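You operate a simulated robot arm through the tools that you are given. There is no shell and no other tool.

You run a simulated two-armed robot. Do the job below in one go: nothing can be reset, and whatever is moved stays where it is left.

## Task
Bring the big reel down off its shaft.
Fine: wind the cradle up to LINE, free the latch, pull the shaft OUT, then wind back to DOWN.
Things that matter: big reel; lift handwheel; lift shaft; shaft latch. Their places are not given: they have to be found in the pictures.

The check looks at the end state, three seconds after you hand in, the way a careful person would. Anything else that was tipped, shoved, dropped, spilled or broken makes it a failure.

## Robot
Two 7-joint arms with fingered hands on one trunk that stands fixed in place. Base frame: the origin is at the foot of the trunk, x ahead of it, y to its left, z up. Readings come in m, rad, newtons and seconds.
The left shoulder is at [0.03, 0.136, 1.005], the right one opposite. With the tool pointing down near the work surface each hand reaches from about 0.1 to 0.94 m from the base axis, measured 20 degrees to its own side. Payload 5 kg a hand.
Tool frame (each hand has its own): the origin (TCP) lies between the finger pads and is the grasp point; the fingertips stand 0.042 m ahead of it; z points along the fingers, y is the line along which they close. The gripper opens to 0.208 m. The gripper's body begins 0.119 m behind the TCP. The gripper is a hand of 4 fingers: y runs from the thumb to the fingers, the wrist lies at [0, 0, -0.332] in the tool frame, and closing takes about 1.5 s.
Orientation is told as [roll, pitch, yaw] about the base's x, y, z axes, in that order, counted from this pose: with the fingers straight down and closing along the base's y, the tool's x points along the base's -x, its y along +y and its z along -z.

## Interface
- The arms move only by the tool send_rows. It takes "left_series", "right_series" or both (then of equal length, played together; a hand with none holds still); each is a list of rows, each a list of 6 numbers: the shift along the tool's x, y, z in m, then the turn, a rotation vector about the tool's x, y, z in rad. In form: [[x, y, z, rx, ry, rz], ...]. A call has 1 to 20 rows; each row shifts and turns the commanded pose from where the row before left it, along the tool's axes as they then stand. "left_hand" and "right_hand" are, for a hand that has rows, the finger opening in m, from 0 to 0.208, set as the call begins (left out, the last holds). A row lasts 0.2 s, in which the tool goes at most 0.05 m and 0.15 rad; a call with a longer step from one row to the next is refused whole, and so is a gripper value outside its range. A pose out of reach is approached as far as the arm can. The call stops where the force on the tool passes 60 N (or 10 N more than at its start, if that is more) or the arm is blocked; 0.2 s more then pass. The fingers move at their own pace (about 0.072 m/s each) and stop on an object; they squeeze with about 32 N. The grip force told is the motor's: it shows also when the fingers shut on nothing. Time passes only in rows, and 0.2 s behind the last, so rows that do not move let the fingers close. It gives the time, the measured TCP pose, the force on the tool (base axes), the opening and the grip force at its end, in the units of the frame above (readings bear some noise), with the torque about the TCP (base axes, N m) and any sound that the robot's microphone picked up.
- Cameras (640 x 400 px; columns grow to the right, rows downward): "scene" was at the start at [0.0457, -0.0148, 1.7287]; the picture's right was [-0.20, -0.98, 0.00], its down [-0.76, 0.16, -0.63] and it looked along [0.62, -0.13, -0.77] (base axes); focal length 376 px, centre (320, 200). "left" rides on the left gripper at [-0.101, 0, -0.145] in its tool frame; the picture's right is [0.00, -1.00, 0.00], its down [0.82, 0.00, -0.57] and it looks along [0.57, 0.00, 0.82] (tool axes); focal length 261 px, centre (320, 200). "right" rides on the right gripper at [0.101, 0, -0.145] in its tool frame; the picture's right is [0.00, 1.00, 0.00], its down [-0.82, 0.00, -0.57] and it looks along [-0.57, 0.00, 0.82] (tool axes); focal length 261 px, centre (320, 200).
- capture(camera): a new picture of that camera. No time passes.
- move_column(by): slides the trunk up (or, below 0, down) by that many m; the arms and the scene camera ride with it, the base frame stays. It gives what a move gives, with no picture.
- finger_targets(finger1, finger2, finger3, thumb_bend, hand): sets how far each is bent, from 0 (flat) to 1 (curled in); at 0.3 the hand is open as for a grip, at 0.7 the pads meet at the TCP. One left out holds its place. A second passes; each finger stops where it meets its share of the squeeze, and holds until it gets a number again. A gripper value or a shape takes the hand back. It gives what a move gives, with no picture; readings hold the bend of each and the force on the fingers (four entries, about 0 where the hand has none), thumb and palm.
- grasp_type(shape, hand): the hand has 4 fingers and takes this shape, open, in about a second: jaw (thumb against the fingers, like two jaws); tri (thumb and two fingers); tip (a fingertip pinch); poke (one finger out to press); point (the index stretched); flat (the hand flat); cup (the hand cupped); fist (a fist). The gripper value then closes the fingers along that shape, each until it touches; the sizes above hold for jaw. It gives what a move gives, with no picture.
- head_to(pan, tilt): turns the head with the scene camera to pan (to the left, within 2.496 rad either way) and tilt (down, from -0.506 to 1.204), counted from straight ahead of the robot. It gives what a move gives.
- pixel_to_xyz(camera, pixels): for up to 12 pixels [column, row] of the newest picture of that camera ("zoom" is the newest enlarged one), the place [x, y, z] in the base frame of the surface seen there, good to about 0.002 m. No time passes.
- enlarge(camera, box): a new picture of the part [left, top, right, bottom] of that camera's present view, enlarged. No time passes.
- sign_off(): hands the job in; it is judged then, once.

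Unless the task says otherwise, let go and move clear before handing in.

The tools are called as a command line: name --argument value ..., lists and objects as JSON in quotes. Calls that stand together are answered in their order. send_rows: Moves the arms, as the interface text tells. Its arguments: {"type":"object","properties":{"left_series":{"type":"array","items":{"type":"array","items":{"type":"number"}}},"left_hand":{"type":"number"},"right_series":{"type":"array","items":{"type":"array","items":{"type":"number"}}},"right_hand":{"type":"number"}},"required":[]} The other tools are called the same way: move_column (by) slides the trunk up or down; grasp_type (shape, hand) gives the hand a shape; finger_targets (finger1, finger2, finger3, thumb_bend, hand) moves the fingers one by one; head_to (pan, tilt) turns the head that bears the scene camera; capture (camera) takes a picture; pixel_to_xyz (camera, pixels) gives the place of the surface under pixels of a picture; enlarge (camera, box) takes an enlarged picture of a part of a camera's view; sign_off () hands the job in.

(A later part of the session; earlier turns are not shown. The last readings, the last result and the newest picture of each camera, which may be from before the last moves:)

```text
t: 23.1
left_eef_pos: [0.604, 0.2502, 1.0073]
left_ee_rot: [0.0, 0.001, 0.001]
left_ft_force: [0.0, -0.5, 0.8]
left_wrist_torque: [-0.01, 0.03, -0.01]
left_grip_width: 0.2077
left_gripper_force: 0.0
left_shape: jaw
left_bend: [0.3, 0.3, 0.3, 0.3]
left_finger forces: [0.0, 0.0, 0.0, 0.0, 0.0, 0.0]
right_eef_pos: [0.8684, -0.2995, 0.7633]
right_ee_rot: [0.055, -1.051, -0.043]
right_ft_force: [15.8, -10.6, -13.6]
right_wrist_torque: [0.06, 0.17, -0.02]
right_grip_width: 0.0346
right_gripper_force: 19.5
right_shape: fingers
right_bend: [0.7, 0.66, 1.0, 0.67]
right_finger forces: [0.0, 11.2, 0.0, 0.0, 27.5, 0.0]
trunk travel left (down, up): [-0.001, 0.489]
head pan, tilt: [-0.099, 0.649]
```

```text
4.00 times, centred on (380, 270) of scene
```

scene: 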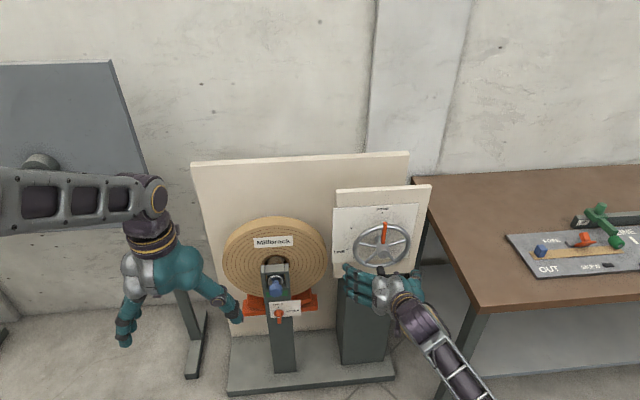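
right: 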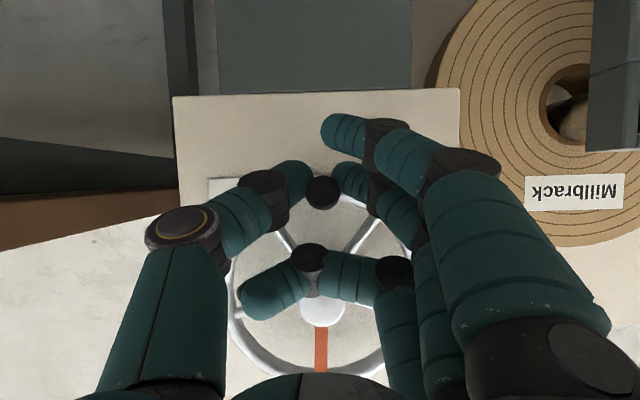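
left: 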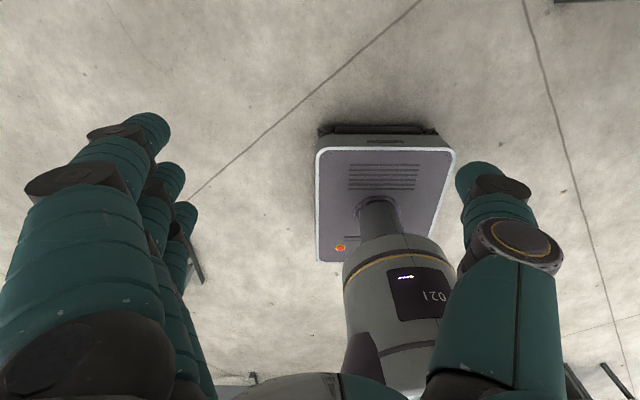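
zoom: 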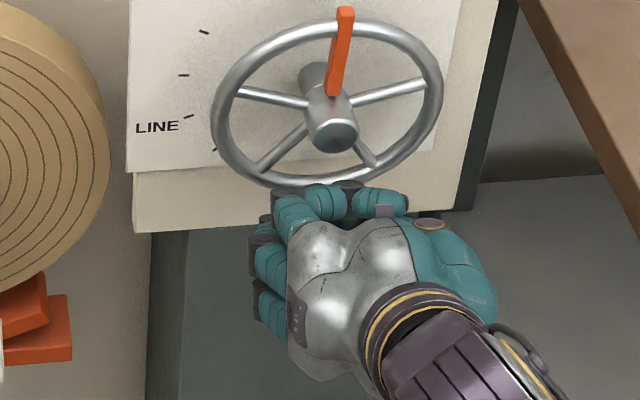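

The thumb and middle finger hold the handle, and the lower finger sits beneath it. I'll wind the first 30° counter-clockwise in small steps.

send_rows --right_series '[[-0.0003, -0.008, -0.0002, 0, 0, 0], [-0.0009, -0.008, -0.0005, 0, 0, 0], [-0.0015, -0.0078, -0.0009, 0, 0, 0], [-0.0021, -0.0077, -0.0012, 0, 0, 0], [-0.0026, -0.0074, -0.0015, 0, 0, 0], [-0.0032, -0.0072, -0.0018, 0, 0, 0]]'

capture --camera "right"

enlarge --camera "scene" --box '[230, 180, 440, 340]'

```text
t: 24.5
left_eef_pos: [0.6031, 0.2496, 1.0064]
left_ee_rot: [0.0, 0.001, -0.001]
left_ft_force: [0.8, -0.2, 0.3]
left_wrist_torque: [0.03, 0.04, 0.02]
left_grip_width: 0.2082
left_gripper_force: 0.0
left_shape: jaw
left_bend: [0.3, 0.3, 0.3, 0.3]
left_finger forces: [0.1, 0.0, 0.0, 0.0, 0.0, 0.1]
right_eef_pos: [0.8655, -0.3311, 0.7681]
right_ee_rot: [0.065, -1.046, -0.038]
right_ft_force: [-6.8, 19.8, -9.5]
right_wrist_torque: [-0.16, 0.47, 0.97]
right_grip_width: 0.0255
right_gripper_force: 21.4
right_shape: fingers
right_bend: [0.7, 0.55, 1.0, 0.77]
right_finger forces: [0.0, 32.2, 0.0, 0.1, 10.5, 0.1]
trunk travel left (down, up): [-0.001, 0.489]
head pan, tilt: [-0.099, 0.649]
stopped in row 6 (right hand): the force on the tool passed its limit at 61 N (the readings are from after the stop); the commanded pose is now the measured one
```

```text
taken
```

right: 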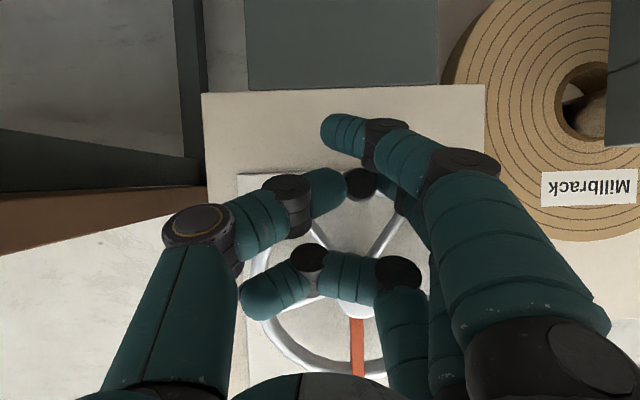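

```text
2.50 times, centred on (335, 260) of scene
```

zoom: 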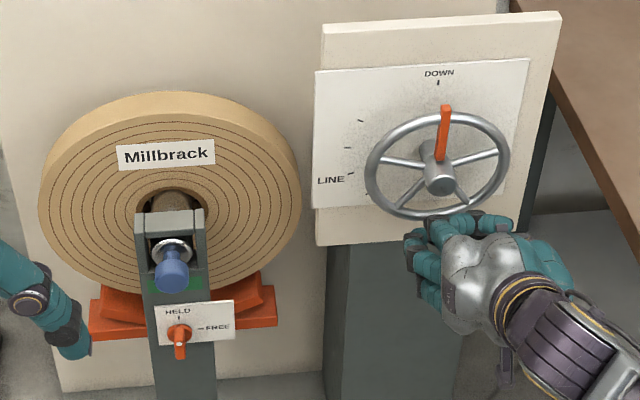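

The arm stopped at 61 N and the pointer still looks to be at DOWN; the finger flexed instead. I'll measure whether the wheel moved at all.

enlarge --camera "scene" --box '[330, 190, 440, 290]'

pixel_to_xyz --camera "right" --pixels '[[359, 183], [346, 183], [372, 183], [357, 325], [357, 350]]'

enlarge --camera "right" --box '[270, 130, 450, 260]'

```text
4.00 times, centred on (385, 240) of scene
```

zoom: 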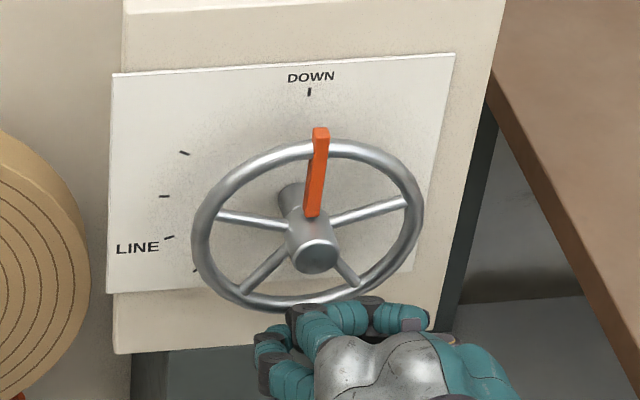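

```text
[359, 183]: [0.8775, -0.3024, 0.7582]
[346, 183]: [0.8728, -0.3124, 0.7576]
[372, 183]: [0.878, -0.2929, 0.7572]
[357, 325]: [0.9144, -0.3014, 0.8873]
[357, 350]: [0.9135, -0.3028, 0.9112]
```

```text
3.08 times, centred on (360, 195) of right
```

zoom: 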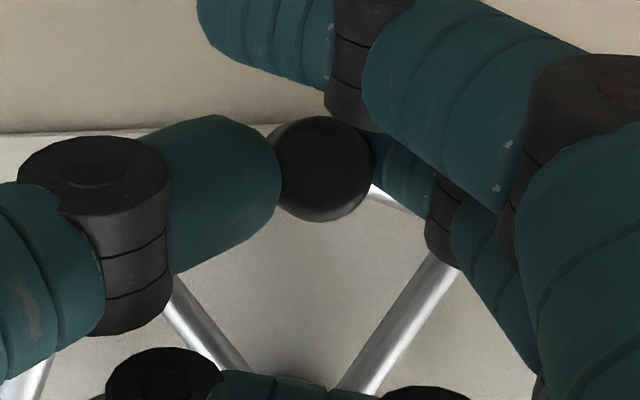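

The handle may have moved a couple of millimetres while still loaded at about 20 N. I'll hold for a moment and see whether it creeps, which would point to damping, or stays put.

send_rows --right_series '[[0, 0, 0, 0, 0, 0], [0, 0, 0, 0, 0, 0], [0, 0, 0, 0, 0, 0], [0, 0, 0, 0, 0, 0], [0, 0, 0, 0, 0, 0]]'

capture --camera "right"

pixel_to_xyz --camera "right" --pixels '[[359, 183], [346, 183], [372, 183], [357, 325], [357, 350], [357, 370]]'

```text
t: 25.7
left_eef_pos: [0.6028, 0.2517, 1.0062]
left_ee_rot: [0.0, 0.0, 0.0]
left_ft_force: [-0.1, 1.2, -0.4]
left_wrist_torque: [0.02, -0.01, -0.04]
left_grip_width: 0.2076
left_gripper_force: 0.1
left_shape: jaw
left_bend: [0.3, 0.3, 0.3, 0.3]
left_finger forces: [0.0, 0.0, 0.1, 0.1, 0.0, 0.0]
right_eef_pos: [0.8654, -0.3335, 0.7694]
right_ee_rot: [0.057, -1.043, -0.036]
right_ft_force: [-11.4, 30.9, -17.0]
right_wrist_torque: [-0.32, 0.67, 1.46]
right_grip_width: 0.0261
right_gripper_force: 19.3
right_shape: fingers
right_bend: [0.7, 0.54, 1.0, 0.78]
right_finger forces: [0.0, 37.1, 0.0, 0.0, 2.3, 0.0]
trunk travel left (down, up): [-0.001, 0.489]
head pan, tilt: [-0.099, 0.649]
```

```text
taken
```

right: 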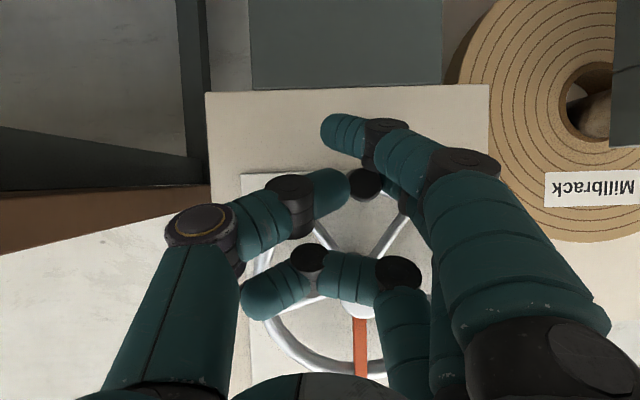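

```text
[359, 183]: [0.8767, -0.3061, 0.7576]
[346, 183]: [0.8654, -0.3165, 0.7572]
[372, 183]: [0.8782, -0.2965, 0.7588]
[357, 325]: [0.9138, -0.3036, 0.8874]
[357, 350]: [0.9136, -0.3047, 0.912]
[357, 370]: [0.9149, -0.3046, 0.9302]
```

About 31 N along -y at the handle (2.8 N·m) doesn't move the wheel. Before pushing harder, I'll unload and gently try the other direction.

send_rows --right_series '[[0, 0.01, 0, 0, 0, 0], [0.0, 0.01, 0, 0, 0, 0], [0.0, 0.01, 0, 0, 0, 0], [0, 0.008, 0, 0, 0, 0], [0, 0.008, 0, 0, 0, 0], [0, 0.006, 0, 0, 0, 0], [0, 0, 0, 0, 0, 0]]'

capture --camera "right"

enlarge --camera "scene" --box '[330, 190, 440, 290]'

```text
t: 27.3
left_eef_pos: [0.6012, 0.2489, 1.0088]
left_ee_rot: [0.0, -0.002, 0.0]
left_ft_force: [0.9, -0.1, 0.2]
left_wrist_torque: [0.02, -0.01, 0.0]
left_grip_width: 0.2078
left_gripper_force: 0.0
left_shape: jaw
left_bend: [0.3, 0.3, 0.3, 0.3]
left_finger forces: [0.0, 0.0, 0.1, 0.0, 0.0, 0.1]
right_eef_pos: [0.8644, -0.2861, 0.7749]
right_ee_rot: [0.055, -1.052, -0.04]
right_ft_force: [-8.7, -14.4, 12.7]
right_wrist_torque: [0.23, -0.24, -0.11]
right_grip_width: 0.028
right_gripper_force: 25.5
right_shape: fingers
right_bend: [0.7, 0.6, 1.0, 0.75]
right_finger forces: [0.1, 17.1, 0.0, 0.0, 33.9, 0.0]
trunk travel left (down, up): [-0.001, 0.489]
head pan, tilt: [-0.099, 0.649]
```

```text
taken
```

right: 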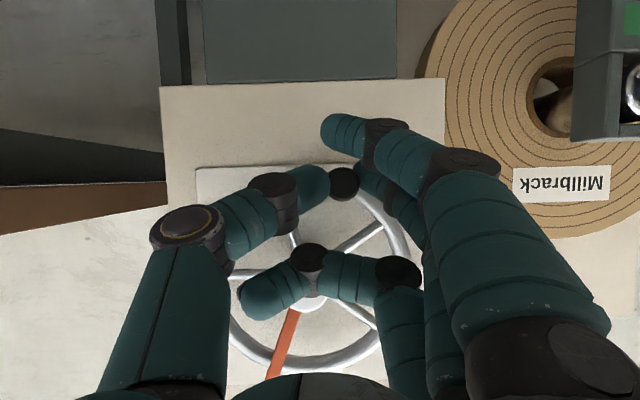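

```text
4.00 times, centred on (385, 240) of scene
```

zoom: 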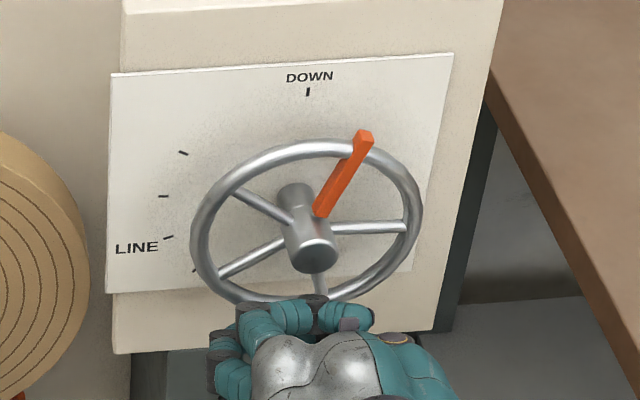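

Clockwise turns freely, and the pointer has moved about 20° right of DOWN, so LINE lies about 250° clockwise. I'll measure the current handle position before continuing.

pixel_to_xyz --camera "right" --pixels '[[344, 184], [336, 184], [352, 184], [344, 176], [344, 193]]'

pixel_to_xyz --camera "zoom" --pixels '[[363, 135], [345, 165], [330, 195]]'

```text
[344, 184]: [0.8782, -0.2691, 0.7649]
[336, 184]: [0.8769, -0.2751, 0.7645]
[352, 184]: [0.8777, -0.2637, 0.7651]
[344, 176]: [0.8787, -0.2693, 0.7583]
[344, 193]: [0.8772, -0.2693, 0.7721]
```

```text
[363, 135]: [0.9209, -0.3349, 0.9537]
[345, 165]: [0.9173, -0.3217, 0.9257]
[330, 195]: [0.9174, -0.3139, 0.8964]
```

The handle is at α≈20° and the TCP lags it by about 17 mm. I'll continue along the arc to about 60°.

send_rows --right_series '[[-0.0027, 0.0074, -0.0015, 0, 0, 0], [-0.0032, 0.0071, -0.0018, 0, 0, 0], [-0.0037, 0.0068, -0.0021, 0, 0, 0], [-0.0042, 0.0064, -0.0024, 0, 0, 0], [-0.0047, 0.0059, -0.0027, 0, 0, 0], [-0.0051, 0.0054, -0.0029, 0, 0, 0], [-0.0055, 0.0049, -0.0032, 0, 0, 0], [-0.0059, 0.0043, -0.0034, 0, 0, 0]]'

capture --camera "right"

capture --camera "scene"

```text
t: 29.1
left_eef_pos: [0.602, 0.2513, 1.0067]
left_ee_rot: [0.0, -0.001, 0.0]
left_ft_force: [0.2, 1.1, -0.3]
left_wrist_torque: [-0.02, -0.01, -0.01]
left_grip_width: 0.2078
left_gripper_force: 0.1
left_shape: jaw
left_bend: [0.3, 0.3, 0.3, 0.3]
left_finger forces: [0.1, 0.0, 0.1, 0.1, 0.0, 0.1]
right_eef_pos: [0.866, -0.2359, 0.8144]
right_ee_rot: [0.061, -1.047, -0.04]
right_ft_force: [1.9, 12.4, -10.4]
right_wrist_torque: [-0.19, 0.16, 0.19]
right_grip_width: 0.0252
right_gripper_force: 8.5
right_shape: fingers
right_bend: [0.7, 0.65, 1.0, 0.77]
right_finger forces: [0.1, 12.7, 0.0, 0.1, 5.0, 0.0]
right hand out of reach, approached as far as the arm can: row 4
trunk travel left (down, up): [-0.001, 0.489]
head pan, tilt: [-0.099, 0.649]
```

```text
taken
```

right: 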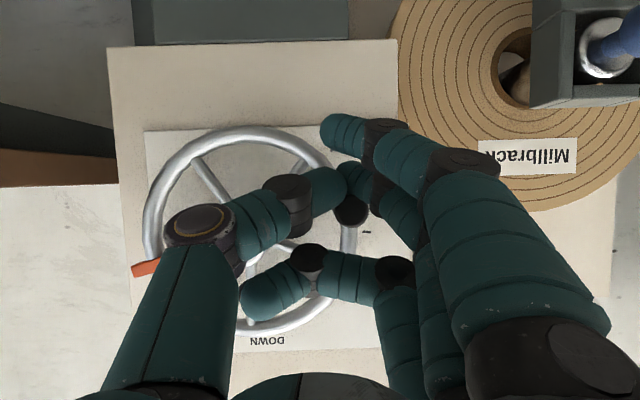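

```text
taken
```

scene: 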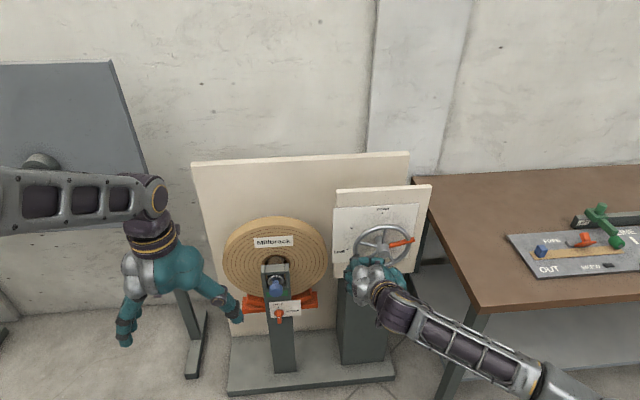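

The pointer is already near 80°; the handle has run ahead and sits just above the finger pinch at (350,210). I'll measure it.

pixel_to_xyz --camera "right" --pixels '[[350, 212], [343, 212], [358, 212], [350, 220]]'

enlarge --camera "right" --box '[260, 120, 440, 280]'

enlarge --camera "scene" --box '[320, 190, 440, 300]'

```text
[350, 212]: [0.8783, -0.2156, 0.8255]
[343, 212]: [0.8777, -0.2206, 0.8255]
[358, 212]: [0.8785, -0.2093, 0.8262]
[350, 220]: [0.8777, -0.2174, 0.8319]
```

```text
2.50 times, centred on (350, 200) of right
```

zoom: 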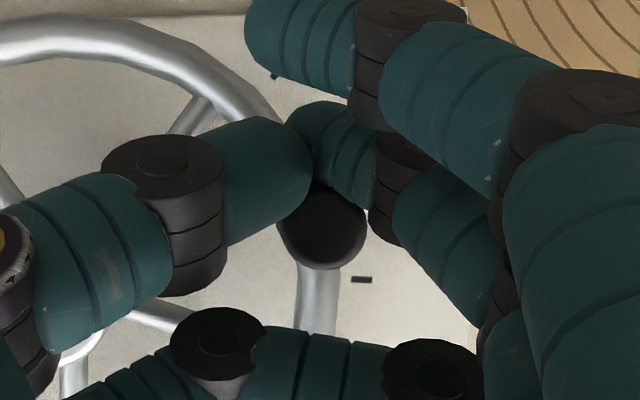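

```text
3.64 times, centred on (380, 245) of scene
```

zoom: 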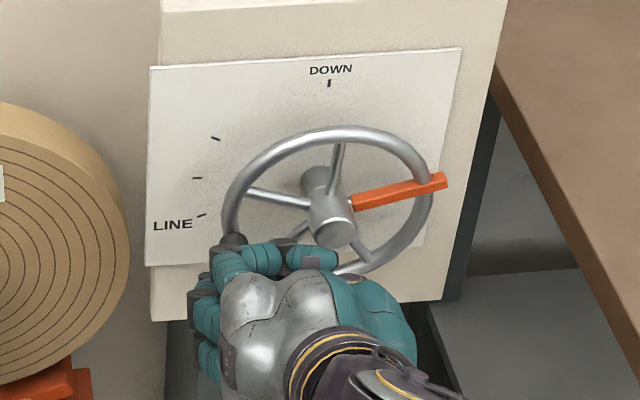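

The handle is at α≈75°, resting in the V above thumb and finger. I'll open them slightly, recentre the TCP on the handle and regrip, which also shows whether the wheel stays put by itself.

finger_targets --hand "right" --finger1 0.6 --finger2 0.5 --thumb_bend 0.5

capture --camera "right"

pixel_to_xyz --camera "right" --pixels '[[350, 212], [343, 212], [358, 212], [350, 220]]'

```text
t: 30.1
left_eef_pos: [0.6027, 0.2486, 1.0066]
left_ee_rot: [0.0, 0.0, 0.0]
left_ft_force: [0.0, 0.1, 0.2]
left_wrist_torque: [-0.01, 0.02, -0.01]
left_grip_width: 0.208
left_gripper_force: 0.1
left_shape: jaw
left_bend: [0.3, 0.3, 0.3, 0.3]
left_finger forces: [0.1, 0.0, 0.1, 0.0, 0.0, 0.0]
right_eef_pos: [0.8646, -0.2398, 0.8141]
right_ee_rot: [0.056, -1.046, -0.04]
right_ft_force: [-2.4, -0.9, 0.0]
right_wrist_torque: [-0.02, 0.01, -0.12]
right_grip_width: 0.0954
right_gripper_force: 0.3
right_shape: fingers
right_bend: [0.6, 0.5, 1.0, 0.5]
right_finger forces: [0.1, 0.0, 0.1, 0.0, 1.5, 0.0]
trunk travel left (down, up): [-0.001, 0.489]
head pan, tilt: [-0.099, 0.649]
```

```text
taken
```

right: 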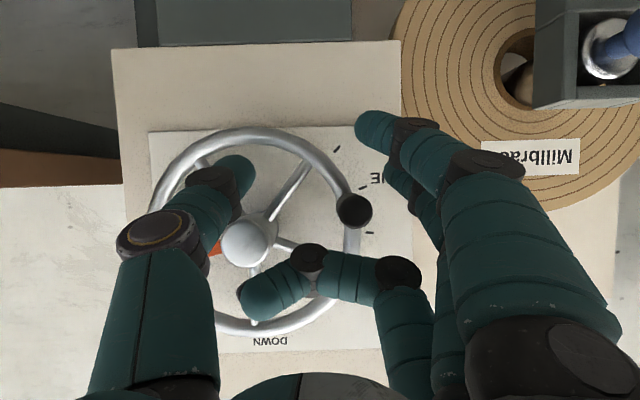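

```text
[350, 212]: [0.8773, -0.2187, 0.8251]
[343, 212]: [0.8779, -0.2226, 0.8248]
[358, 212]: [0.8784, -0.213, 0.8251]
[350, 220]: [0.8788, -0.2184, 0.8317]
```

The wheel holds its place when released, with the handle at about (y -0.215, z 0.824). I'll recentre on it and close again.

send_rows --right_series '[[-0.0083, 0.012, -0.0036, 0, 0, 0], [-0.0083, 0.012, -0.0036, 0, 0, 0], [0, 0, 0, 0, 0, 0]]'

capture --camera "right"

```text
t: 30.9
left_eef_pos: [0.6016, 0.2512, 1.0066]
left_ee_rot: [0.0, 0.0, -0.001]
left_ft_force: [0.3, -0.2, 1.3]
left_wrist_torque: [-0.08, 0.0, -0.02]
left_grip_width: 0.2078
left_gripper_force: 0.2
left_shape: jaw
left_bend: [0.3, 0.3, 0.3, 0.3]
left_finger forces: [0.0, 0.0, 0.0, 0.1, 0.0, 0.1]
right_eef_pos: [0.8657, -0.2161, 0.832]
right_ee_rot: [0.059, -1.044, -0.043]
right_ft_force: [-17.6, -2.4, -5.9]
right_wrist_torque: [0.49, 0.56, -1.5]
right_grip_width: 0.0999
right_gripper_force: 9.5
right_shape: fingers
right_bend: [0.6, 0.5, 1.0, 0.49]
right_finger forces: [0.1, 0.0, 0.0, 0.0, 19.2, 0.0]
trunk travel left (down, up): [-0.001, 0.489]
head pan, tilt: [-0.099, 0.649]
```

```text
taken
```

right: 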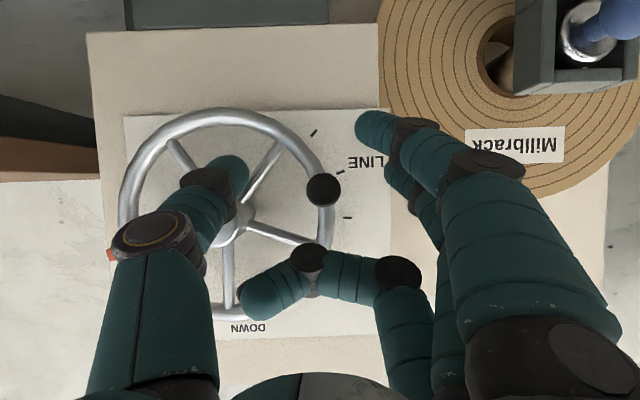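

The handle is now at (322,188), near the TCP, though the thumb presses the hub with about 19 N. Closing will bring it off the hub and onto the handle.

finger_targets --hand "right" --finger1 0.7 --finger2 0.9 --thumb_bend 0.9

capture --camera "right"

```text
t: 31.9
left_eef_pos: [0.6036, 0.2495, 1.0062]
left_ee_rot: [0.002, 0.0, 0.0]
left_ft_force: [0.1, -0.9, 0.1]
left_wrist_torque: [0.07, 0.06, -0.01]
left_grip_width: 0.2079
left_gripper_force: 0.0
left_shape: jaw
left_bend: [0.3, 0.3, 0.3, 0.3]
left_finger forces: [0.1, 0.0, 0.0, 0.1, 0.0, 0.0]
right_eef_pos: [0.8693, -0.2193, 0.8336]
right_ee_rot: [0.054, -1.047, -0.041]
right_ft_force: [22.8, -18.0, 3.8]
right_wrist_torque: [-0.25, -0.37, -0.3]
right_grip_width: 0.0331
right_gripper_force: 18.5
right_shape: fingers
right_bend: [0.7, 0.63, 1.0, 0.67]
right_finger forces: [0.0, 8.9, 0.1, 0.1, 28.0, 0.1]
trunk travel left (down, up): [-0.001, 0.489]
head pan, tilt: [-0.099, 0.649]
```

```text
taken
```

right: 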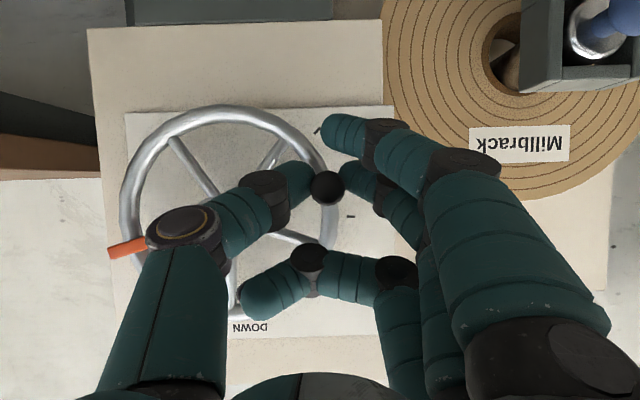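

It is gripped again at α≈75°. I'll continue upward to about 105°.

send_rows --right_series '[[-0.0068, 0.0017, -0.0039, 0, 0, 0], [-0.0069, 0.0011, -0.004, 0, 0, 0], [-0.007, 0.0004, -0.004, 0, 0, 0], [-0.007, -0.0004, -0.004, 0, 0, 0], [-0.0069, -0.001, -0.004, 0, 0, 0], [-0.0068, -0.0017, -0.0039, 0, 0, 0], [0, 0, 0, 0, 0, 0]]'

capture --camera "right"

enlarge --camera "scene" --box '[220, 190, 440, 340]'

```text
t: 33.5
left_eef_pos: [0.604, 0.2486, 1.0056]
left_ee_rot: [0.002, 0.001, -0.001]
left_ft_force: [0.4, -0.5, -0.6]
left_wrist_torque: [-0.01, -0.02, 0.01]
left_grip_width: 0.2078
left_gripper_force: 0.1
left_shape: jaw
left_bend: [0.3, 0.3, 0.3, 0.3]
left_finger forces: [0.1, 0.1, 0.0, 0.0, 0.0, 0.0]
right_eef_pos: [0.869, -0.2193, 0.8802]
right_ee_rot: [0.057, -1.046, -0.041]
right_ft_force: [15.1, -16.5, -11.3]
right_wrist_torque: [-0.05, 0.15, -0.24]
right_grip_width: 0.0328
right_gripper_force: 15.2
right_shape: fingers
right_bend: [0.7, 0.66, 1.0, 0.67]
right_finger forces: [0.1, 5.7, 0.0, 0.0, 24.3, 0.0]
trunk travel left (down, up): [-0.001, 0.489]
head pan, tilt: [-0.099, 0.649]
```

```text
taken
```

right: 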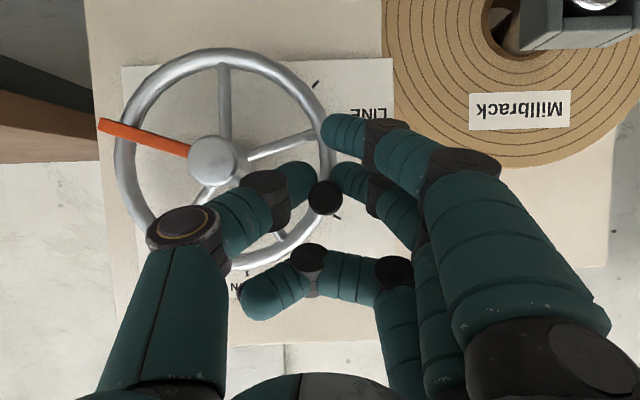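

```text
2.67 times, centred on (330, 265) of scene
```

zoom: 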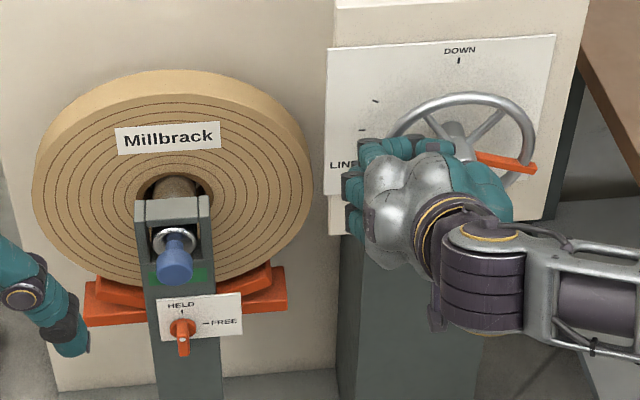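

The pointer is now about 105° round and the cradle is rising. I'll continue to about 150°.

send_rows --right_series '[[-0.0066, -0.0024, -0.0038, 0, 0, 0], [-0.0064, -0.0031, -0.0037, 0, 0, 0], [-0.0062, -0.0037, -0.0035, 0, 0, 0], [-0.0059, -0.0043, -0.0034, 0, 0, 0], [-0.0055, -0.0049, -0.0032, 0, 0, 0], [-0.0051, -0.0054, -0.0029, 0, 0, 0], [-0.0047, -0.0059, -0.0027, 0, 0, 0], [-0.0042, -0.0064, -0.0024, 0, 0, 0], [-0.0037, -0.0068, -0.0021, 0, 0, 0], [0, 0, 0, 0, 0, 0]]'

capture --camera "right"

enlarge --camera "scene" --box '[220, 190, 440, 340]'

```text
t: 35.7
left_eef_pos: [0.6049, 0.249, 1.006]
left_ee_rot: [0.001, 0.003, 0.0]
left_ft_force: [0.2, -0.2, 0.8]
left_wrist_torque: [0.0, -0.04, 0.03]
left_grip_width: 0.2078
left_gripper_force: 0.1
left_shape: jaw
left_bend: [0.3, 0.3, 0.3, 0.3]
left_finger forces: [0.0, 0.0, 0.1, 0.0, 0.1, 0.0]
right_eef_pos: [0.8688, -0.2655, 0.9271]
right_ee_rot: [0.057, -1.033, -0.043]
right_ft_force: [6.8, -11.1, -54.7]
right_wrist_torque: [0.33, 1.12, -0.22]
right_grip_width: 0.0316
right_gripper_force: 24.3
right_shape: fingers
right_bend: [0.7, 0.71, 1.0, 0.69]
right_finger forces: [0.0, 1.6, 0.0, 0.0, 48.0, 0.0]
trunk travel left (down, up): [-0.001, 0.489]
head pan, tilt: [-0.099, 0.649]
```

```text
taken
```

right: 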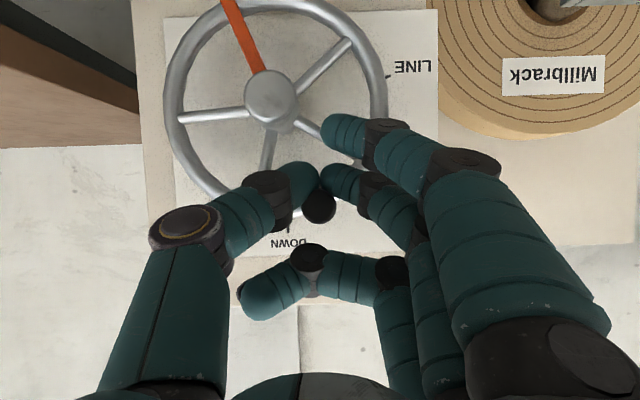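

```text
2.67 times, centred on (330, 265) of scene
```

zoom: 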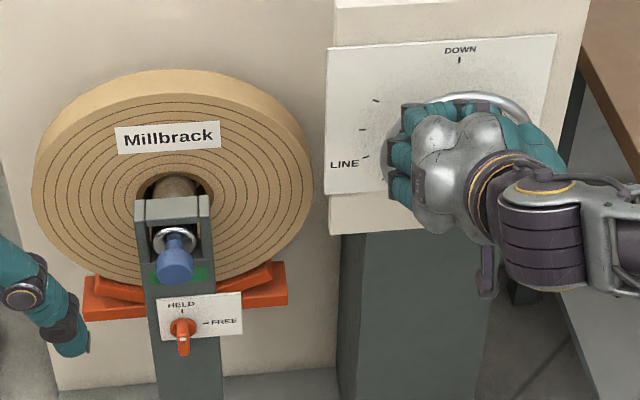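

The pointer is at about 158° and the handle has slipped to just above the pinch, loading the hand with 55 N downward. I'll release, recentre on it and regrip.

finger_targets --hand "right" --finger1 0.6 --finger2 0.5 --thumb_bend 0.5

capture --camera "right"

pixel_to_xyz --camera "right" --pixels '[[318, 206], [311, 206], [325, 206], [318, 198], [318, 213], [240, 30], [232, 10]]'

```text
t: 36.7
left_eef_pos: [0.5993, 0.2508, 1.0092]
left_ee_rot: [-0.001, -0.004, 0.0]
left_ft_force: [0.1, 0.5, -0.1]
left_wrist_torque: [-0.03, -0.02, 0.0]
left_grip_width: 0.2075
left_gripper_force: 0.0
left_shape: jaw
left_bend: [0.3, 0.3, 0.3, 0.3]
left_finger forces: [0.1, 0.0, 0.0, 0.1, 0.0, 0.0]
right_eef_pos: [0.8667, -0.2606, 0.9397]
right_ee_rot: [0.056, -1.049, -0.037]
right_ft_force: [-42.6, 8.8, 12.2]
right_wrist_torque: [-0.49, 0.26, -2.09]
right_grip_width: 0.0828
right_gripper_force: 21.5
right_shape: fingers
right_bend: [0.6, 0.5, 1.0, 0.54]
right_finger forces: [0.0, 0.0, 0.1, 0.1, 43.7, 0.0]
trunk travel left (down, up): [-0.001, 0.489]
head pan, tilt: [-0.099, 0.649]
```

```text
taken
```

right: 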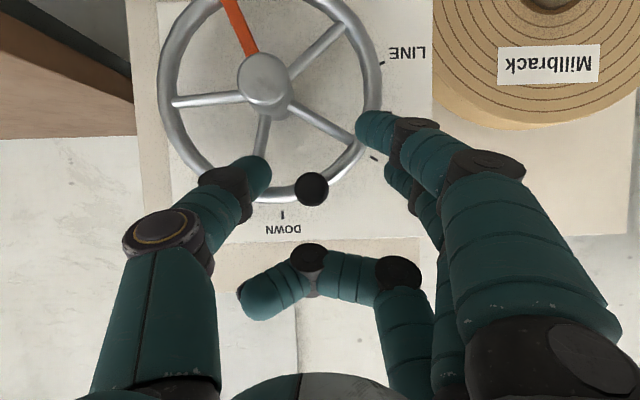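

```text
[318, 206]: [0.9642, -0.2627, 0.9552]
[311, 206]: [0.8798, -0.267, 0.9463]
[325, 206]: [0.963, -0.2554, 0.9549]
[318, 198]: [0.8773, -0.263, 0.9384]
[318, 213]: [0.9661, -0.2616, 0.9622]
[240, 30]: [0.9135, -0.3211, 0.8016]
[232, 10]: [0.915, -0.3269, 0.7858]
```

The handle is at about (y -0.266, z 0.933), close to the TCP. I'll close on it now, which also takes the thumb off the rim.

finger_targets --hand "right" --finger1 0.7 --finger2 0.9 --thumb_bend 0.9

capture --camera "right"

```text
t: 37.7
left_eef_pos: [0.6053, 0.2481, 1.0058]
left_ee_rot: [0.001, 0.003, 0.0]
left_ft_force: [0.0, 0.3, -0.3]
left_wrist_torque: [-0.01, 0.09, -0.01]
left_grip_width: 0.2075
left_gripper_force: 0.1
left_shape: jaw
left_bend: [0.3, 0.3, 0.3, 0.3]
left_finger forces: [0.0, 0.0, 0.0, 0.0, 0.0, 0.1]
right_eef_pos: [0.8705, -0.2662, 0.9328]
right_ee_rot: [0.057, -1.041, -0.044]
right_ft_force: [28.2, -19.0, -22.8]
right_wrist_torque: [-0.21, 0.38, -0.37]
right_grip_width: 0.0324
right_gripper_force: 20.7
right_shape: fingers
right_bend: [0.7, 0.65, 1.0, 0.67]
right_finger forces: [0.0, 12.5, 0.0, 0.0, 27.8, 0.0]
trunk travel left (down, up): [-0.001, 0.489]
head pan, tilt: [-0.099, 0.649]
```

```text
taken
```

right: 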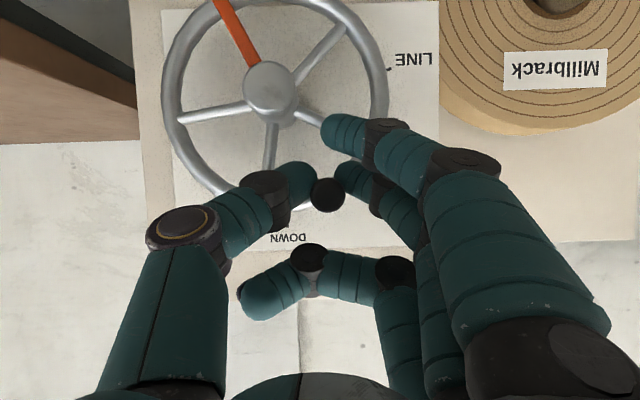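

Gripped at α≈157°. I'll go over the top to about 200°, moving mainly in -y.

send_rows --right_series '[[-0.0015, -0.0074, -0.0008, 0, 0, 0], [-0.0012, -0.0077, -0.0007, 0, 0, 0], [-0.0009, -0.0078, -0.0005, 0, 0, 0], [-0.0005, -0.008, -0.0003, 0, 0, 0], [0, -0.008, 0, 0, 0, 0], [0.0003, -0.008, 0.0001, 0, 0, 0], [0.0009, -0.008, 0.0005, 0, 0, 0], [0.0015, -0.0078, 0.0008, 0, 0, 0], [0, 0, 0, 0, 0, 0]]'

capture --camera "right"

enlarge --camera "scene" --box '[220, 190, 440, 340]'

```text
t: 39.7
left_eef_pos: [0.602, 0.2496, 1.0058]
left_ee_rot: [0.001, 0.002, 0.001]
left_ft_force: [-0.5, 0.1, -0.4]
left_wrist_torque: [0.0, -0.02, -0.02]
left_grip_width: 0.2076
left_gripper_force: 0.0
left_shape: jaw
left_bend: [0.3, 0.3, 0.3, 0.3]
left_finger forces: [0.0, 0.1, 0.1, 0.1, 0.0, 0.0]
right_eef_pos: [0.8685, -0.3255, 0.9357]
right_ee_rot: [0.055, -1.044, -0.04]
right_ft_force: [3.1, 7.8, -10.0]
right_wrist_torque: [-0.24, 0.18, 0.16]
right_grip_width: 0.0259
right_gripper_force: 13.2
right_shape: fingers
right_bend: [0.7, 0.6, 1.0, 0.77]
right_finger forces: [0.0, 15.7, 0.0, 0.1, 9.9, 0.0]
trunk travel left (down, up): [-0.001, 0.489]
head pan, tilt: [-0.099, 0.649]
```

```text
taken
```

right: 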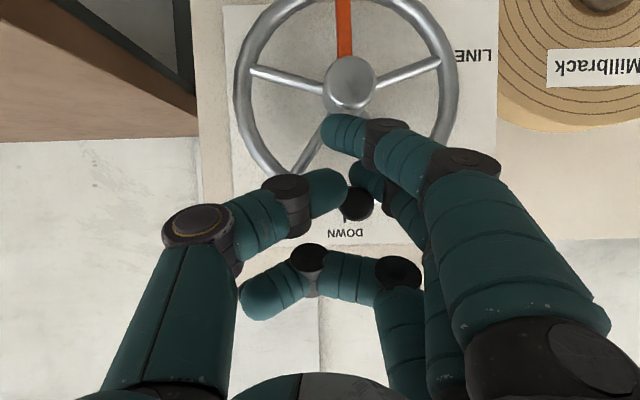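

```text
2.67 times, centred on (330, 265) of scene
```

zoom: 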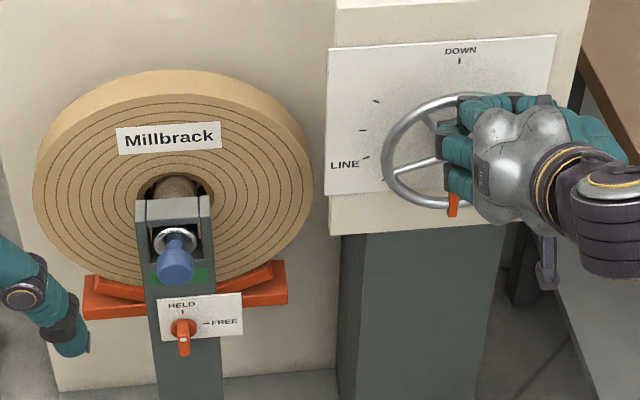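

The pointer is pointing straight down (about 178°), with the handle at the top and a little above the pinch. I'll open, recentre slightly higher and regrip for the descent on the right side.

finger_targets --hand "right" --finger1 0.55 --finger2 0.5 --thumb_bend 0.55

capture --camera "right"

pixel_to_xyz --camera "right" --pixels '[[356, 200], [349, 200], [363, 200], [356, 208], [340, 40]]'

```text
t: 40.7
left_eef_pos: [0.6013, 0.2503, 1.0073]
left_ee_rot: [-0.002, 0.0, -0.001]
left_ft_force: [-0.3, 0.3, -0.6]
left_wrist_torque: [0.01, 0.0, 0.0]
left_grip_width: 0.2077
left_gripper_force: 0.1
left_shape: jaw
left_bend: [0.3, 0.3, 0.3, 0.3]
left_finger forces: [0.0, 0.0, 0.0, 0.0, 0.0, 0.0]
right_eef_pos: [0.8677, -0.3253, 0.9354]
right_ee_rot: [0.054, -1.048, -0.04]
right_ft_force: [-5.9, -2.2, 0.9]
right_wrist_torque: [0.05, 0.04, 0.31]
right_grip_width: 0.0943
right_gripper_force: 3.5
right_shape: fingers
right_bend: [0.55, 0.51, 1.0, 0.55]
right_finger forces: [0.0, 6.0, 0.0, 0.0, 0.0, 0.0]
trunk travel left (down, up): [-0.001, 0.489]
head pan, tilt: [-0.099, 0.649]
```

```text
taken
```

right: 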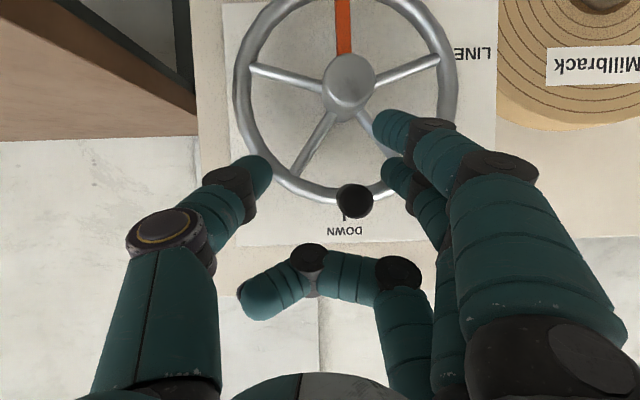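

```text
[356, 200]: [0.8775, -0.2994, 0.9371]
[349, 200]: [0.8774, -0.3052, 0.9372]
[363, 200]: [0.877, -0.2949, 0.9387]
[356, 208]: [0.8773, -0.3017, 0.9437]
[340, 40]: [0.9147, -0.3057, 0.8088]
```

The handle is at (y -0.30, z 0.939). I'll recentre and roll the hand about 17° so the fingers sit above the handle, ready to push it down the right side.

send_rows --right_series '[[-0.0049, 0.0073, -0.0028, -0.05, 0, 0.087], [-0.0049, 0.0073, -0.0028, -0.05, 0, 0.087], [-0.0049, 0.0073, -0.0028, -0.05, 0, 0.087], [0, 0, 0, 0, 0, 0]]'

capture --camera "right"

```text
t: 41.7
left_eef_pos: [0.601, 0.2494, 1.0073]
left_ee_rot: [0.001, 0.0, 0.001]
left_ft_force: [-0.3, -0.9, -0.3]
left_wrist_torque: [-0.02, -0.01, 0.01]
left_grip_width: 0.2076
left_gripper_force: 0.1
left_shape: jaw
left_bend: [0.3, 0.3, 0.3, 0.3]
left_finger forces: [0.1, 0.0, 0.1, 0.1, 0.0, 0.1]
right_eef_pos: [0.8664, -0.307, 0.9556]
right_ee_rot: [0.6, -0.961, -0.505]
right_ft_force: [-12.5, -12.0, 9.8]
right_wrist_torque: [-1.23, 0.08, -1.45]
right_grip_width: 0.1067
right_gripper_force: 9.9
right_shape: fingers
right_bend: [0.55, 0.5, 1.0, 0.53]
right_finger forces: [0.0, 0.0, 0.0, 0.0, 19.7, 0.0]
trunk travel left (down, up): [-0.001, 0.489]
head pan, tilt: [-0.099, 0.649]
```

```text
taken
```

right: 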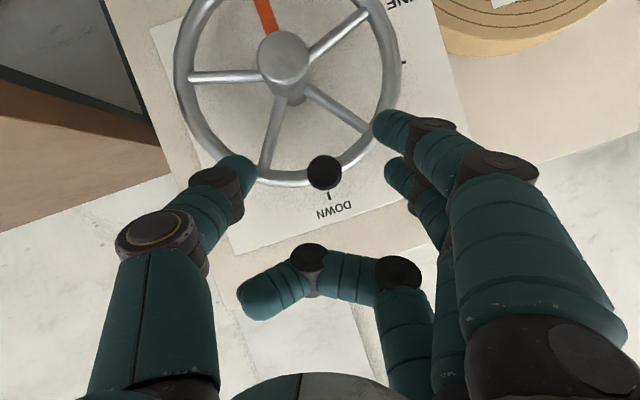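

The roll worked, and the handle at (325,172) sits between thumb and fingers. I'll close on it.

finger_targets --hand "right" --finger1 0.7 --finger2 0.9 --thumb_bend 0.9

capture --camera "right"

```text
t: 42.7
left_eef_pos: [0.6041, 0.2486, 1.006]
left_ee_rot: [0.002, 0.001, 0.002]
left_ft_force: [-0.3, -0.9, 0.1]
left_wrist_torque: [-0.01, 0.0, -0.02]
left_grip_width: 0.2076
left_gripper_force: 0.2
left_shape: jaw
left_bend: [0.3, 0.3, 0.3, 0.3]
left_finger forces: [0.1, 0.1, 0.0, 0.1, 0.0, 0.0]
right_eef_pos: [0.8695, -0.3059, 0.9518]
right_ee_rot: [0.595, -0.955, -0.501]
right_ft_force: [4.9, -1.5, -20.0]
right_wrist_torque: [-0.14, 0.32, 0.27]
right_grip_width: 0.0326
right_gripper_force: 19.5
right_shape: fingers
right_bend: [0.7, 0.62, 1.0, 0.67]
right_finger forces: [0.1, 15.9, 0.0, 0.0, 23.8, 0.0]
trunk travel left (down, up): [-0.001, 0.489]
head pan, tilt: [-0.099, 0.649]
```

```text
taken
```

right: 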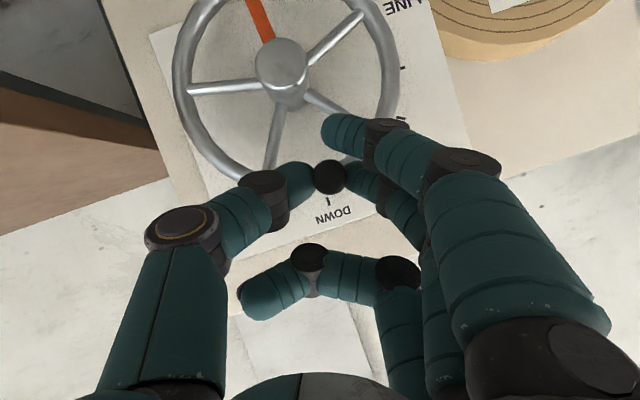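

The grip is solid. I'll continue over the top and down to about 220°.

send_rows --right_series '[[-0.002, -0.0077, -0.0012, 0, 0, 0], [-0.0014, -0.0079, -0.0008, 0, 0, 0], [-0.0008, -0.0079, -0.0005, 0, 0, 0], [-0.0001, -0.0081, -0.0002, 0, 0, 0], [0.0005, -0.008, 0.0003, 0, 0, 0], [0.001, -0.0079, 0.0006, 0, 0, 0], [0.0016, -0.0078, 0.0009, 0, 0, 0], [0.0022, -0.0076, 0.0012, 0, 0, 0], [0, 0, 0, 0, 0, 0]]'

capture --camera "right"

enlarge --camera "scene" --box '[220, 190, 440, 340]'

```text
t: 44.6
left_eef_pos: [0.6001, 0.2505, 1.0084]
left_ee_rot: [0.002, -0.002, -0.001]
left_ft_force: [-0.7, -0.6, -0.2]
left_wrist_torque: [0.02, -0.09, -0.03]
left_grip_width: 0.2079
left_gripper_force: 0.1
left_shape: jaw
left_bend: [0.3, 0.3, 0.3, 0.3]
left_finger forces: [0.0, 0.0, 0.0, 0.1, 0.1, 0.0]
right_eef_pos: [0.8698, -0.3665, 0.9471]
right_ee_rot: [0.612, -0.976, -0.511]
right_ft_force: [-20.3, -0.8, 25.1]
right_wrist_torque: [0.91, -0.47, 0.97]
right_grip_width: 0.0258
right_gripper_force: 26.9
right_shape: fingers
right_bend: [0.7, 0.55, 1.0, 0.78]
right_finger forces: [5.3, 29.7, 0.1, 0.0, 18.3, 0.1]
trunk travel left (down, up): [-0.001, 0.489]
head pan, tilt: [-0.099, 0.649]
stopped in row 9 (right hand): the force on the tool passed its limit at 61 N (the readings are from after the stop); the commanded pose is now the measured one
```

```text
taken
```

right: 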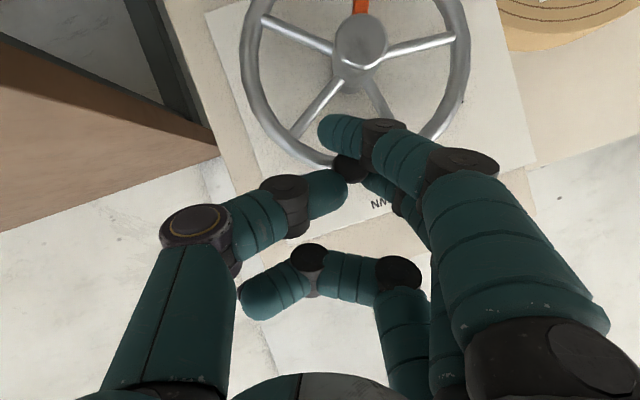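

```text
2.67 times, centred on (330, 265) of scene
```

zoom: 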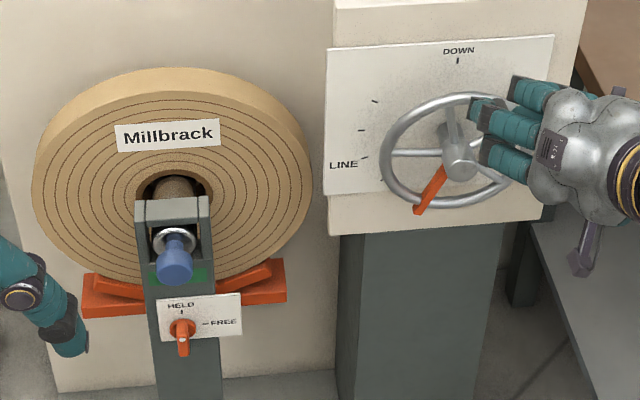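

The pointer is at about 200° when the arm stopped at 61 N. I'll measure the pointer and the handle.

pixel_to_xyz --camera "right" --pixels '[[350, 168], [344, 162], [358, 170], [360, 8], [361, 3], [357, 40]]'

pixel_to_xyz --camera "zoom" --pixels '[[419, 209], [432, 189], [442, 172]]'

enlarge --camera "right" --box '[270, 90, 430, 240]'

```text
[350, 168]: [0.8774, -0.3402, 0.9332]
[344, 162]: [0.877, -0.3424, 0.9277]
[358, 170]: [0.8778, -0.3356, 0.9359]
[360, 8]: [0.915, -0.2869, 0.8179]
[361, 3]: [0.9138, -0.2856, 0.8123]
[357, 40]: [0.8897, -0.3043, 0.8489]
```

```text
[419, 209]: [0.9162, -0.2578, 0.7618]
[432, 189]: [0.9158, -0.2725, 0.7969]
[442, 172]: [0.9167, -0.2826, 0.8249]
```

```text
2.67 times, centred on (350, 165) of right
```

zoom: 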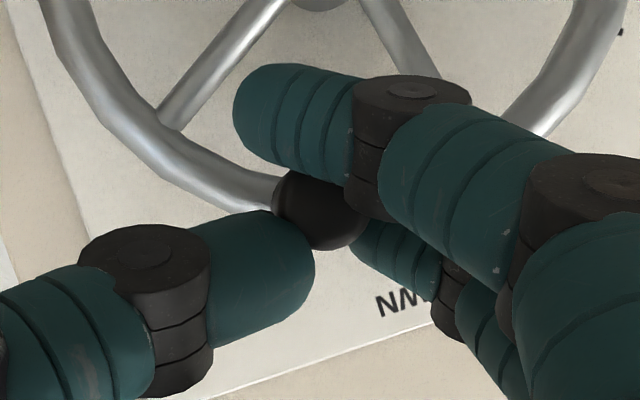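

The pointer is at about 206°, and the thumb's 18 N is opposing the fingers' push. Since the wheel holds itself, I'll relax the thumb and push with the two fingers only.

finger_targets --hand "right" --finger1 0.85 --finger2 0.85 --thumb_bend 0.5

capture --camera "right"

enlarge --camera "scene" --box '[320, 190, 440, 300]'

```text
t: 45.6
left_eef_pos: [0.6024, 0.2515, 1.0076]
left_ee_rot: [0.0, -0.001, -0.001]
left_ft_force: [0.3, 0.2, -0.6]
left_wrist_torque: [-0.06, 0.03, 0.01]
left_grip_width: 0.2077
left_gripper_force: 0.0
left_shape: jaw
left_bend: [0.3, 0.3, 0.3, 0.3]
left_finger forces: [0.1, 0.1, 0.1, 0.0, 0.0, 0.0]
right_eef_pos: [0.8725, -0.3661, 0.9429]
right_ee_rot: [0.605, -0.972, -0.51]
right_ft_force: [6.2, 8.8, 15.7]
right_wrist_torque: [0.69, -0.47, -0.12]
right_grip_width: 0.0566
right_gripper_force: 7.9
right_shape: fingers
right_bend: [0.85, 0.5, 1.0, 0.5]
right_finger forces: [0.1, 16.3, 0.1, 0.0, 0.0, 0.1]
trunk travel left (down, up): [-0.001, 0.489]
head pan, tilt: [-0.099, 0.649]
```

```text
taken
```

right: 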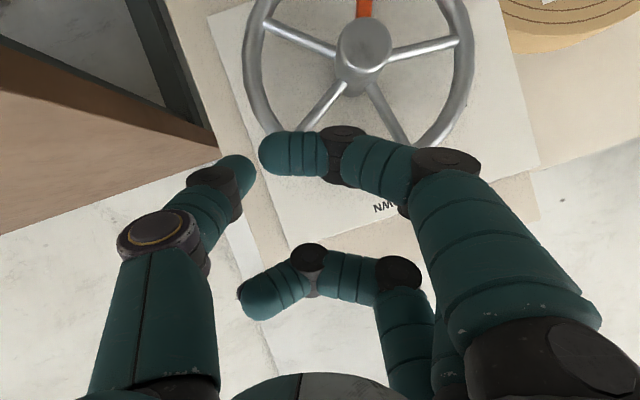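

```text
3.64 times, centred on (380, 245) of scene
```

zoom: 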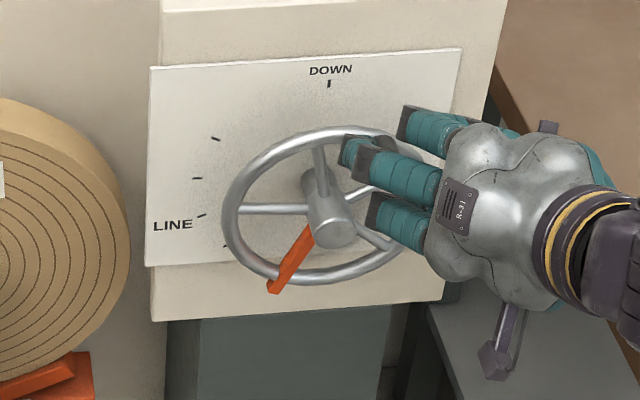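

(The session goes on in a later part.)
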